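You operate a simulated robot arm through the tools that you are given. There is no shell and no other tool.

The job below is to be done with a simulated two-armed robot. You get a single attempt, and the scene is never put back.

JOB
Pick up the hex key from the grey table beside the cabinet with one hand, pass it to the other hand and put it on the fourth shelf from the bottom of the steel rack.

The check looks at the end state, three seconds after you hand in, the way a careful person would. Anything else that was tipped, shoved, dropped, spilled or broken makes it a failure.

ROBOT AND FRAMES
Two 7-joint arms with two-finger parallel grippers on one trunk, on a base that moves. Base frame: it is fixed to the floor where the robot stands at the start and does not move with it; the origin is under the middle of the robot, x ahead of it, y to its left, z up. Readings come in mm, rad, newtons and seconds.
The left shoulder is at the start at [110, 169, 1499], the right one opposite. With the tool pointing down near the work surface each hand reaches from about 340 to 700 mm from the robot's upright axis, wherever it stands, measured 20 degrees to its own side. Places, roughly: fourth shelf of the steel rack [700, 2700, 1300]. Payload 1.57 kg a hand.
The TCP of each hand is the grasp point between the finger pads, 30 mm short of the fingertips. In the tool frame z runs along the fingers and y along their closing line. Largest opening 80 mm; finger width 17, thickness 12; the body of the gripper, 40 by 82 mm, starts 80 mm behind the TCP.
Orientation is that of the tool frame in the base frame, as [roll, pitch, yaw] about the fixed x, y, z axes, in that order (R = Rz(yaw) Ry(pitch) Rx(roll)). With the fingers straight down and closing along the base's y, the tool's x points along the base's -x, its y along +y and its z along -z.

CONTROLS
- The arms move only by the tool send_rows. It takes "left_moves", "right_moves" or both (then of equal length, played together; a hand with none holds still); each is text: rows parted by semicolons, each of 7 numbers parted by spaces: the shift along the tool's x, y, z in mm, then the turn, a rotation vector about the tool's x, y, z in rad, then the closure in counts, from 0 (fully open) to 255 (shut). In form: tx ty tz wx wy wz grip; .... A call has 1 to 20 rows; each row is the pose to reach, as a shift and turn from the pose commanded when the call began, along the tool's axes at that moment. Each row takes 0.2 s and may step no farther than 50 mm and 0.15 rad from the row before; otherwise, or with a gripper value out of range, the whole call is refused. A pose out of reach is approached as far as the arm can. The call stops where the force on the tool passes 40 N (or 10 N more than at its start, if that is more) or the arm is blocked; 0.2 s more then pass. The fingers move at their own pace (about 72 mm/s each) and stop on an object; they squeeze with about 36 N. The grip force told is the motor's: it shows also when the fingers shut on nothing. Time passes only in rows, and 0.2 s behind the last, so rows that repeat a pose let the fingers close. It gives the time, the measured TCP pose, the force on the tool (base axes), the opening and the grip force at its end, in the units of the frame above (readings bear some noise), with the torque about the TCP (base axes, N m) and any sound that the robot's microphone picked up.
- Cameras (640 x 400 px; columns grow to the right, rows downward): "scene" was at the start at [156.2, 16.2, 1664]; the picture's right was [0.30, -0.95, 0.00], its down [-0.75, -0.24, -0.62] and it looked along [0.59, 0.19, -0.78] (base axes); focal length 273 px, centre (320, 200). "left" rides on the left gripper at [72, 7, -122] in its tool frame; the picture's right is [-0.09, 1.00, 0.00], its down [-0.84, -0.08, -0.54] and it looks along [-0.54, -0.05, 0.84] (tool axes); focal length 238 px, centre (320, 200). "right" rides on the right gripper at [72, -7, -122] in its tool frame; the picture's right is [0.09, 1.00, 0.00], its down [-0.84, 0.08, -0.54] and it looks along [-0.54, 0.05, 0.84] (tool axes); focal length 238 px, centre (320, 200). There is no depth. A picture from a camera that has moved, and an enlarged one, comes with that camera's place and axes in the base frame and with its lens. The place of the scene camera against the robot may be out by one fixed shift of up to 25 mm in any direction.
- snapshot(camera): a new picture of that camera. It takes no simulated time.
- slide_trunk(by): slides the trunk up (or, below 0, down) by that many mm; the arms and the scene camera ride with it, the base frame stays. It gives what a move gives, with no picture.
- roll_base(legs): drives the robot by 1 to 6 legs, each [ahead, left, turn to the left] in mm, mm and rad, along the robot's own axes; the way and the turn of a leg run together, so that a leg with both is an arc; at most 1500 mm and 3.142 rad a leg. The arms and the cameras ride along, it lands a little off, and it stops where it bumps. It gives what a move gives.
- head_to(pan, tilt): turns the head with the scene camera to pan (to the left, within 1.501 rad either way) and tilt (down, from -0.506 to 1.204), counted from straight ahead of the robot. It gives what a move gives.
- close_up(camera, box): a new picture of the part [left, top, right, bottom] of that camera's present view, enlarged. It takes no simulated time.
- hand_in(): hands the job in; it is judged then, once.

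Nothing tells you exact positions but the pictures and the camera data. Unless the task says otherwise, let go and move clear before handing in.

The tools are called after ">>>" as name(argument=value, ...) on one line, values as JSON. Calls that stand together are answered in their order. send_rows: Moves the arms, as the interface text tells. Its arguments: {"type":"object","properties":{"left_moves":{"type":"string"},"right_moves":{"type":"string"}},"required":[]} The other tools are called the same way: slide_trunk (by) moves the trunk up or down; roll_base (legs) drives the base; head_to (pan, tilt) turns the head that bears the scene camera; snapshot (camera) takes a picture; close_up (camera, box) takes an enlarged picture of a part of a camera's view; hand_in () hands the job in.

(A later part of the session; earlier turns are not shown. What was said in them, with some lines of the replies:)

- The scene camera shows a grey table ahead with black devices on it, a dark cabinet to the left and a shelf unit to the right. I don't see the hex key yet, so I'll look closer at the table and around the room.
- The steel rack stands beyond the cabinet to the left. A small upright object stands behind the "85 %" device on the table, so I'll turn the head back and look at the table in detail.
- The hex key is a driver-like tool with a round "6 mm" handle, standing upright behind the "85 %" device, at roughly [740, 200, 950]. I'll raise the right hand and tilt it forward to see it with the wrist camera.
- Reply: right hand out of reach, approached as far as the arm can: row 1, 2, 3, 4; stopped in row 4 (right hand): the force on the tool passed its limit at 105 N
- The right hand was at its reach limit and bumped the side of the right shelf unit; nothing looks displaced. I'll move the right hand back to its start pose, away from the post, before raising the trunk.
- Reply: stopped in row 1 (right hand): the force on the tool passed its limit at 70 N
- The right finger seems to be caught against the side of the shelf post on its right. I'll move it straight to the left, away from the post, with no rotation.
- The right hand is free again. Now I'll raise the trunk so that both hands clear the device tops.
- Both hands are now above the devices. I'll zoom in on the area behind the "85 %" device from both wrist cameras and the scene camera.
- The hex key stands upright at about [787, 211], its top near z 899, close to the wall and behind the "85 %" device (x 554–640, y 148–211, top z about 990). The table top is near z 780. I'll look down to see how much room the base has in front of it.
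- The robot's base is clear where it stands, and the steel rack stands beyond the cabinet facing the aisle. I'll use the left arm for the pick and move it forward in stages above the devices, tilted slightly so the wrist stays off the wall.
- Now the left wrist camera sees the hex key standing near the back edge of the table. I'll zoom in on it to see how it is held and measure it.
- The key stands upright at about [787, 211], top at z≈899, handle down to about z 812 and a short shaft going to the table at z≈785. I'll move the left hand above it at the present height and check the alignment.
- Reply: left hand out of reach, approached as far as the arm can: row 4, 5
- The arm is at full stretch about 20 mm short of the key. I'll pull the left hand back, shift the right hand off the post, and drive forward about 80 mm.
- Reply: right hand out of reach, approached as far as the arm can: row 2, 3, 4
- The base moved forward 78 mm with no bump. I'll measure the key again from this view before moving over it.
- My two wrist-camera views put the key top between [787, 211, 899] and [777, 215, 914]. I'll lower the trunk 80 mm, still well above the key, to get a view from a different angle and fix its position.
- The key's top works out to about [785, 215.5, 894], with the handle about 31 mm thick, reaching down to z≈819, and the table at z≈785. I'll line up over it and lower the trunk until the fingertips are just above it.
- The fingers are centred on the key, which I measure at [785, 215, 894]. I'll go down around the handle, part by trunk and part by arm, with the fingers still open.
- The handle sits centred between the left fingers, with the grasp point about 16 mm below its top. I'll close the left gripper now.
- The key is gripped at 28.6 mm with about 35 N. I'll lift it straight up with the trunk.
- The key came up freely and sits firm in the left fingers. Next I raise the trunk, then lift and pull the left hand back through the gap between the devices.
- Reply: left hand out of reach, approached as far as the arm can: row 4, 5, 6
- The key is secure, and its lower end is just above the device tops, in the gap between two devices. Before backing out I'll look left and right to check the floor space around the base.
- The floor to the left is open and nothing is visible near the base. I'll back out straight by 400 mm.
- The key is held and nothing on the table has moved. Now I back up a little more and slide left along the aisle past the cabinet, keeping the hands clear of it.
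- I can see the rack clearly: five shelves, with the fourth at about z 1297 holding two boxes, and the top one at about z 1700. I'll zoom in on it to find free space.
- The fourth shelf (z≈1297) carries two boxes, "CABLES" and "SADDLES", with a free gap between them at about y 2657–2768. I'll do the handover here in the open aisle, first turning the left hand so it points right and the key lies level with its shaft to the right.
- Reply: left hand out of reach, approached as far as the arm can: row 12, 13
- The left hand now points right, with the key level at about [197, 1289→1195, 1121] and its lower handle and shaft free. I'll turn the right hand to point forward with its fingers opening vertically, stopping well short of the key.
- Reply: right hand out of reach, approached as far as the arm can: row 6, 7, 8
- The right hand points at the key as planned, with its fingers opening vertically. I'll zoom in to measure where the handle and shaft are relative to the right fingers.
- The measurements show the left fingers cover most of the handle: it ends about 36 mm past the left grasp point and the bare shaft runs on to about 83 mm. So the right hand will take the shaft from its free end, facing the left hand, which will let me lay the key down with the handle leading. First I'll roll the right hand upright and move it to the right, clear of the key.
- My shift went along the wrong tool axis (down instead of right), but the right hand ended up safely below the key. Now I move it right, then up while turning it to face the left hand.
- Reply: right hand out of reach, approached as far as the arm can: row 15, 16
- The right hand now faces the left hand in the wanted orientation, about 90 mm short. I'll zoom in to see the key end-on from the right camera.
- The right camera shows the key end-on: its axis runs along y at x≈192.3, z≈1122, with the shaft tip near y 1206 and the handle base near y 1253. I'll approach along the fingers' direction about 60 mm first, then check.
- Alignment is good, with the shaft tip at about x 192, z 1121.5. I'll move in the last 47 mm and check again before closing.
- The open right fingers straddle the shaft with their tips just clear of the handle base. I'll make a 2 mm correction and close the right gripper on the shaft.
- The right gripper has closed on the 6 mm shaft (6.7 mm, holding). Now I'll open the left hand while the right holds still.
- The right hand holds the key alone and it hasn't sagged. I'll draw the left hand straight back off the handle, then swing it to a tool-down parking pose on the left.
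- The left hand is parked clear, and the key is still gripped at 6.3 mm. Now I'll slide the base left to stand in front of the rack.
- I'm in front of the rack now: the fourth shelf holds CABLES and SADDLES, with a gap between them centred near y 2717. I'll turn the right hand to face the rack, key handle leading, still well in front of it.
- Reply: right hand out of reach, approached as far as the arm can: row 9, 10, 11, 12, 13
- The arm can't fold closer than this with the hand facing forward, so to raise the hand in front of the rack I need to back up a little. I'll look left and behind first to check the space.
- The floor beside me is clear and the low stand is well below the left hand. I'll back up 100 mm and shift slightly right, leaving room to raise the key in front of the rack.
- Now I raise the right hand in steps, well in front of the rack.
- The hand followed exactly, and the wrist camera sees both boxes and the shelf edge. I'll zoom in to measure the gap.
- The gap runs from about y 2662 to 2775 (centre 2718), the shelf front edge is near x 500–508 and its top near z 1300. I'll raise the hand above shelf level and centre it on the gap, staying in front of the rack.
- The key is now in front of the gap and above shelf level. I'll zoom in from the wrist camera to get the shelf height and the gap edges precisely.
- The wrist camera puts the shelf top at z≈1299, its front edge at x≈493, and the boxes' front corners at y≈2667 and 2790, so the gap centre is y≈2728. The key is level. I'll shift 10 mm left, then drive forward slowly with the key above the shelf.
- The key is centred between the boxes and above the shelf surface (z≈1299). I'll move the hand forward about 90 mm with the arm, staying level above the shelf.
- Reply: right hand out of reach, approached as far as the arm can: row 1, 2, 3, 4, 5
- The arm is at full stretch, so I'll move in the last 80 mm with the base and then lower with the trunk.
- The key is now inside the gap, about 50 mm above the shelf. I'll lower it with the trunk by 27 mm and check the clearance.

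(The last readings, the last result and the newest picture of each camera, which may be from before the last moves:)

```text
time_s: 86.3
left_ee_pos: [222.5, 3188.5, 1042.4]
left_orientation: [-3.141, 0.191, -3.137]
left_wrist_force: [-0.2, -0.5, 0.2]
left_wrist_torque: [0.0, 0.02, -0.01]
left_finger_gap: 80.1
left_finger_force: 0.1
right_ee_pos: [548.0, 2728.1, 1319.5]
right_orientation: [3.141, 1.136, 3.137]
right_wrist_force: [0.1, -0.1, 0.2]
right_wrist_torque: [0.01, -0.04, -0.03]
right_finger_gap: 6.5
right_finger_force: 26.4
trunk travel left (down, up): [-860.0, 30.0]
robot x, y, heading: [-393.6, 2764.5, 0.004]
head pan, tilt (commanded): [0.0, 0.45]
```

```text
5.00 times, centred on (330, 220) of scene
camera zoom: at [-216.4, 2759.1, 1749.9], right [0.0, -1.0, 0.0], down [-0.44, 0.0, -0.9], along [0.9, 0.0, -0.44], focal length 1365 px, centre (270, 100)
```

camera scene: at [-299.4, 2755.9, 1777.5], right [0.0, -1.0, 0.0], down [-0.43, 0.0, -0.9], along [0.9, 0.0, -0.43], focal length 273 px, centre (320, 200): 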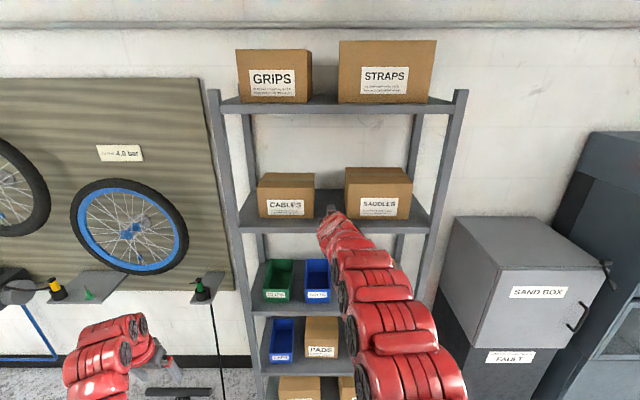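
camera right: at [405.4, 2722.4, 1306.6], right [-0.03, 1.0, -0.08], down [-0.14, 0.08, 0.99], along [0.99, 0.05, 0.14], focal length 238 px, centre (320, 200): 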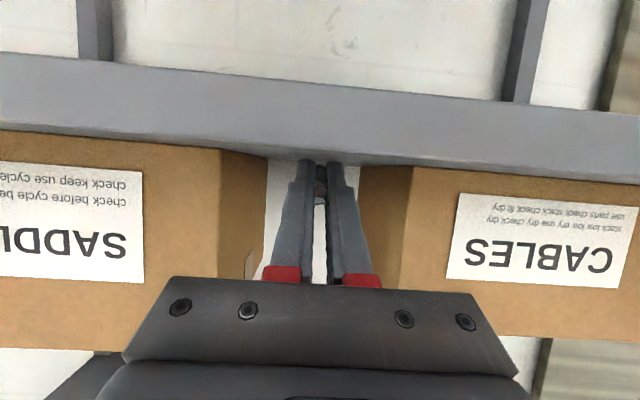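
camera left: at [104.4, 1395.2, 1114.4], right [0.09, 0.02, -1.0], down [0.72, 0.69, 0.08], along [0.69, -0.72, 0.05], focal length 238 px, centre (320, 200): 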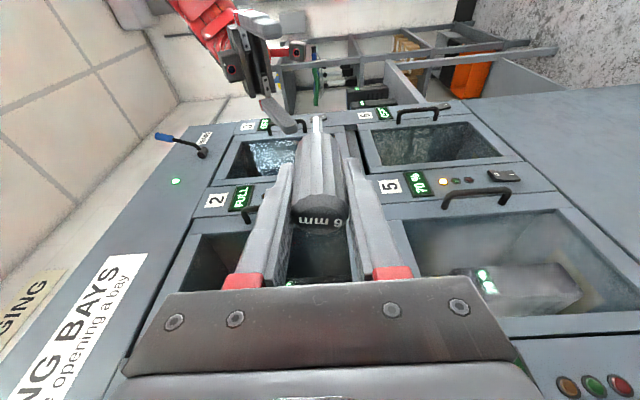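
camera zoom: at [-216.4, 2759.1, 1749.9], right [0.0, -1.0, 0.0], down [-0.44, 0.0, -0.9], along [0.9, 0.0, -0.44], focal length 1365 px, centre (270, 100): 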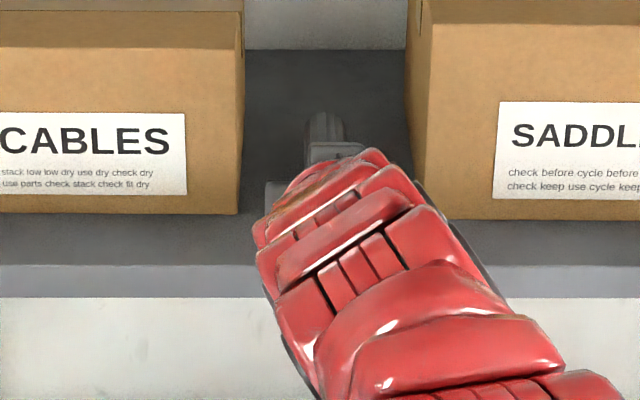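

The fingertips are now at about shelf height (z≈1300) with no contact force, and the handle hangs about 3 mm above the surface. I'll open the right fingers partway to release the key.

>>> send_rows(right_moves="0 0 0 0 0 0 220; 0 0 0 0 0 0 180; 0 0 0 0 0 0 120; 0 0 0 0 0 0 120; 0 0 0 0 0 0 120")

>>> close_up(camera="right", box=[220, 40, 420, 240])

>>> close_up(camera="scene", box=[280, 180, 380, 260])

```text
time_s: 87.5
left_ee_pos: [220.7, 3188.0, 1042.7]
left_orientation: [3.142, 0.194, -3.136]
left_wrist_force: [0.0, 0.0, -0.6]
left_wrist_torque: [0.01, 0.0, -0.02]
left_finger_gap: 80.0
left_finger_force: 0.2
right_ee_pos: [545.6, 2727.3, 1321.0]
right_orientation: [3.141, 1.136, 3.136]
right_wrist_force: [-0.4, 0.0, -0.4]
right_wrist_torque: [-0.02, -0.01, -0.05]
right_finger_gap: 42.3
right_finger_force: 0.1
trunk travel left (down, up): [-860.0, 30.0]
robot x, y, heading: [-393.8, 2767.6, 0.002]
head pan, tilt (commanded): [0.0, 0.45]
```

```text
2.00 times, centred on (320, 140) of right
camera zoom: at [403.8, 2722.3, 1307.4], right [-0.03, 1.0, -0.08], down [-0.14, 0.08, 0.99], along [0.99, 0.05, 0.14], focal length 477 px, centre (320, 320)
```

zoom: 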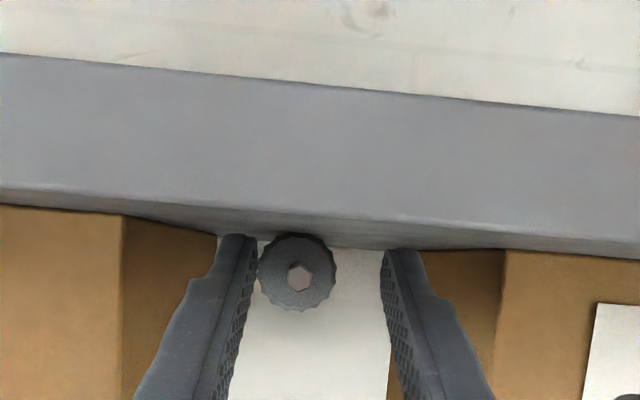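

```text
5.00 times, centred on (330, 220) of scene
camera zoom: at [-218.5, 2759.0, 1750.2], right [0.0, -1.0, 0.0], down [-0.44, 0.0, -0.9], along [0.9, 0.0, -0.44], focal length 1365 px, centre (270, 100)
```

zoom: 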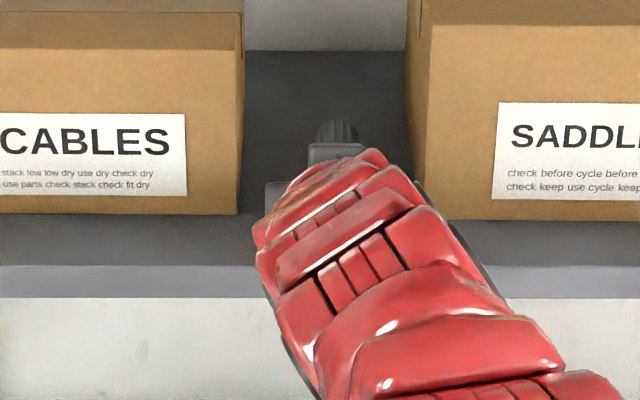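

The key is down on the shelf and has settled a few millimetres to one side. I'll wait a moment to be sure it lies still before pulling back.

>>> send_rows(right_moves="0 0 0 0 0 0 110; 0 0 0 0 0 0 110; 0 0 0 0 0 0 110; 0 0 0 0 0 0 110")

>>> close_up(camera="right", box=[220, 40, 420, 240])

```text
time_s: 88.5
left_ee_pos: [221.7, 3188.5, 1043.6]
left_orientation: [3.141, 0.194, -3.134]
left_wrist_force: [-0.5, 0.3, -0.5]
left_wrist_torque: [-0.01, -0.01, 0.0]
left_finger_gap: 79.9
left_finger_force: 0.1
right_ee_pos: [545.7, 2728.8, 1321.4]
right_orientation: [-3.141, 1.137, 3.138]
right_wrist_force: [0.2, 0.1, 1.1]
right_wrist_torque: [0.0, 0.03, -0.01]
right_finger_gap: 45.4
right_finger_force: 0.0
trunk travel left (down, up): [-860.0, 30.0]
robot x, y, heading: [-397.0, 2765.5, -0.004]
head pan, tilt (commanded): [0.0, 0.45]
```

```text
2.00 times, centred on (320, 140) of right
camera zoom: at [403.7, 2722.3, 1307.5], right [-0.03, 1.0, -0.08], down [-0.14, 0.08, 0.99], along [0.99, 0.05, 0.14], focal length 477 px, centre (320, 320)
```

zoom: 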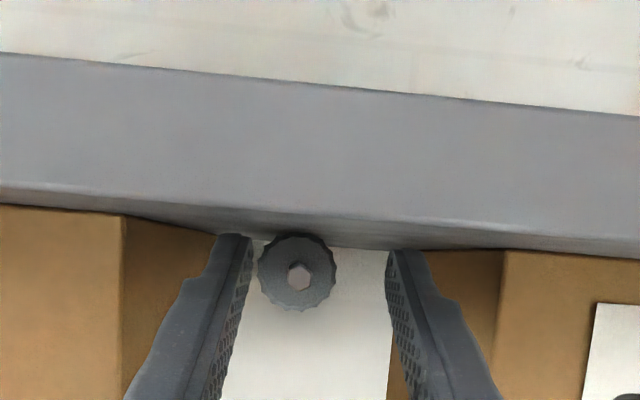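

The key lies still in the gap. I'll raise the trunk slightly to lift the open fingers off it, then back the robot straight out.

>>> slide_trunk(by=28)

>>> roll_base(legs=[[-150, 0, 0]])

>>> snapshot(camera="right")

>>> close_up(camera="scene", box=[230, 130, 450, 290])

```text
time_s: 89.3
left_ee_pos: [220.9, 3188.0, 1070.8]
left_orientation: [-3.14, 0.195, -3.138]
left_wrist_force: [0.6, 0.0, 0.2]
left_wrist_torque: [0.04, 0.01, 0.03]
left_finger_gap: 80.0
left_finger_force: 0.0
right_ee_pos: [546.1, 2727.4, 1348.6]
right_orientation: [3.141, 1.137, 3.139]
right_wrist_force: [1.0, 0.2, -1.7]
right_wrist_torque: [-0.01, 0.02, 0.01]
right_finger_gap: 45.3
right_finger_force: 0.1
trunk travel left (down, up): [-888.0, 2.0]
robot x, y, heading: [-395.3, 2770.1, 0.005]
head pan, tilt (commanded): [0.0, 0.45]
```

```text
time_s: 90.6
left_ee_pos: [74.2, 3187.7, 1070.5]
left_orientation: [-3.141, 0.192, -3.134]
left_wrist_force: [1.3, 0.0, -0.5]
left_wrist_torque: [0.0, -0.01, 0.01]
left_finger_gap: 80.1
left_finger_force: 0.1
right_ee_pos: [401.2, 2728.7, 1347.2]
right_orientation: [3.141, 1.135, 3.138]
right_wrist_force: [0.7, 0.4, 0.4]
right_wrist_torque: [-0.03, 0.01, 0.0]
right_finger_gap: 45.3
right_finger_force: 0.0
trunk travel left (down, up): [-888.0, 2.0]
robot x, y, heading: [-542.0, 2767.2, 0.001]
head pan, tilt (commanded): [0.0, 0.45]
```

```text
taken
camera right: at [258.2, 2722.9, 1333.8], right [-0.04, 1.0, -0.08], down [-0.14, 0.08, 0.99], along [0.99, 0.05, 0.13], focal length 238 px, centre (320, 200)
```

right: 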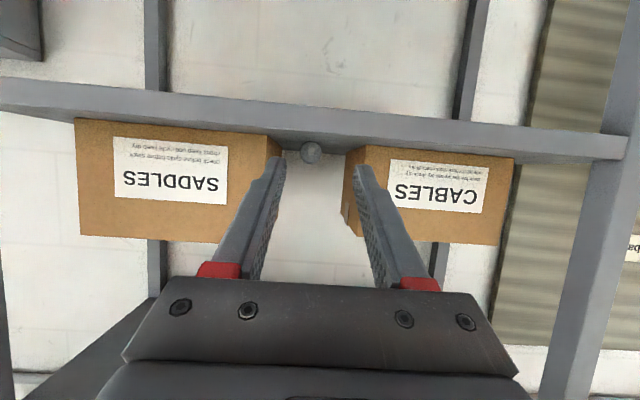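

```text
2.50 times, centred on (340, 210) of scene
camera zoom: at [-363.3, 2759.0, 1777.8], right [0.0, -1.0, 0.0], down [-0.44, 0.0, -0.9], along [0.9, 0.0, -0.44], focal length 683 px, centre (270, 175)
```

zoom: 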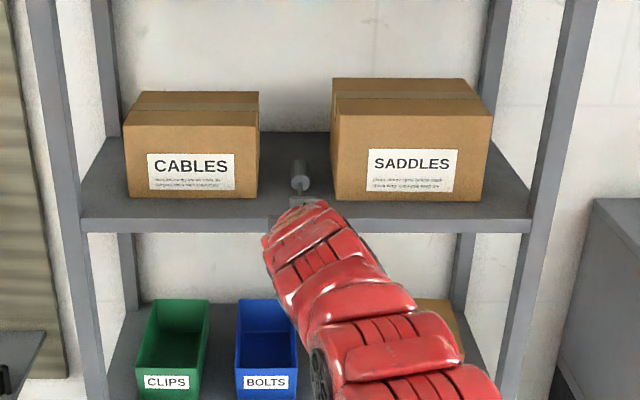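

The key lies between the boxes on the fourth shelf with its shaft towards the front, and both hands are out of the rack. I'll back off a bit more and take a last close look.

>>> roll_base(legs=[[-50, 0, 0]])

>>> close_up(camera="scene", box=[290, 160, 390, 240])

>>> close_up(camera="right", box=[240, 90, 400, 220])

>>> snapshot(camera="scene")

```text
time_s: 91.5
left_ee_pos: [28.5, 3188.1, 1067.4]
left_orientation: [3.14, 0.188, -3.135]
left_wrist_force: [0.3, 0.2, 0.3]
left_wrist_torque: [0.01, 0.08, -0.01]
left_finger_gap: 80.1
left_finger_force: 0.0
right_ee_pos: [355.3, 2728.5, 1344.7]
right_orientation: [3.141, 1.13, 3.138]
right_wrist_force: [1.1, 0.5, -0.7]
right_wrist_torque: [-0.02, 0.0, -0.02]
right_finger_gap: 45.8
right_finger_force: 0.1
trunk travel left (down, up): [-888.0, 2.0]
robot x, y, heading: [-590.4, 2763.8, 0.001]
head pan, tilt (commanded): [0.0, 0.45]
```

```text
5.00 times, centred on (340, 200) of scene
camera zoom: at [-406.6, 2759.0, 1777.1], right [0.0, -1.0, 0.0], down [-0.44, 0.0, -0.9], along [0.9, 0.0, -0.44], focal length 1365 px, centre (220, 200)
```

zoom: 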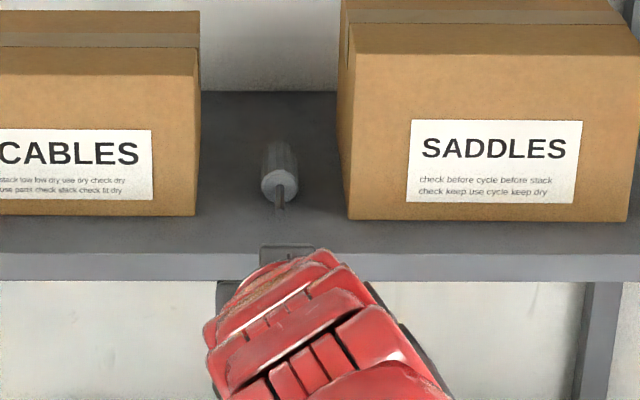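

```text
3.08 times, centred on (320, 155) of right
camera zoom: at [213.5, 2722.9, 1330.9], right [-0.04, 1.0, -0.08], down [-0.13, 0.08, 0.99], along [0.99, 0.05, 0.13], focal length 733 px, centre (320, 338)
```

zoom: 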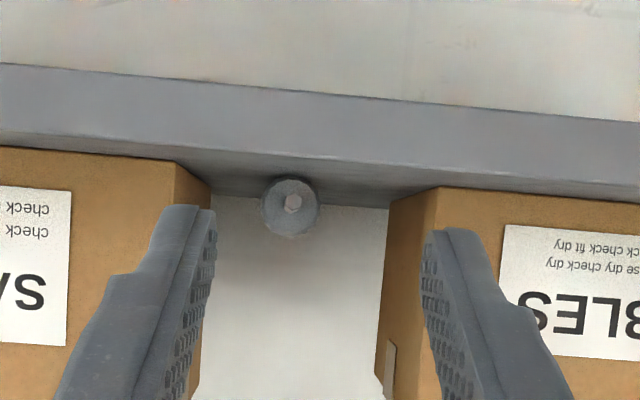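

```text
taken
camera scene: at [-406.6, 2759.0, 1777.1], right [0.0, -1.0, 0.0], down [-0.44, 0.0, -0.9], along [0.9, 0.0, -0.44], focal length 273 px, centre (320, 200)
```

scene: 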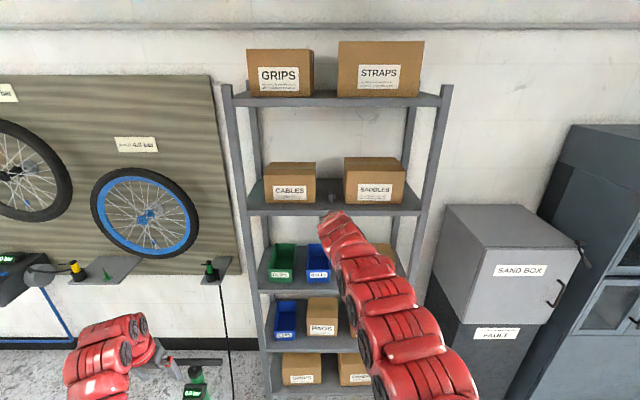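

The hex key is lying still on the fourth shelf from the bottom, between the CABLES and SADDLES boxes. The rack's boxes and bins look undisturbed and both hands are empty and clear, so I'm handing in.

>>> hand_in()

```text
The job is handed in.
```

The hex key is on the fourth shelf of the steel rack, lying between the CABLES and SADDLES boxes with its shaft towards the front. The left hand picked it up from the grey table and passed it to the right hand, which put it down. Both hands were empty and clear of the rack when I handed in.

Early on, the right hand bumped the side post of the shelf unit to the right of the table. The force limit stopped it twice, at 105 N and then 70 N, before I freed it. Nothing looked moved in the pictures I took afterwards. I did not go back for a last look at that unit or the table, so that is the only part I can't vouch for.

The boxes and bins on the steel rack look undisturbed.
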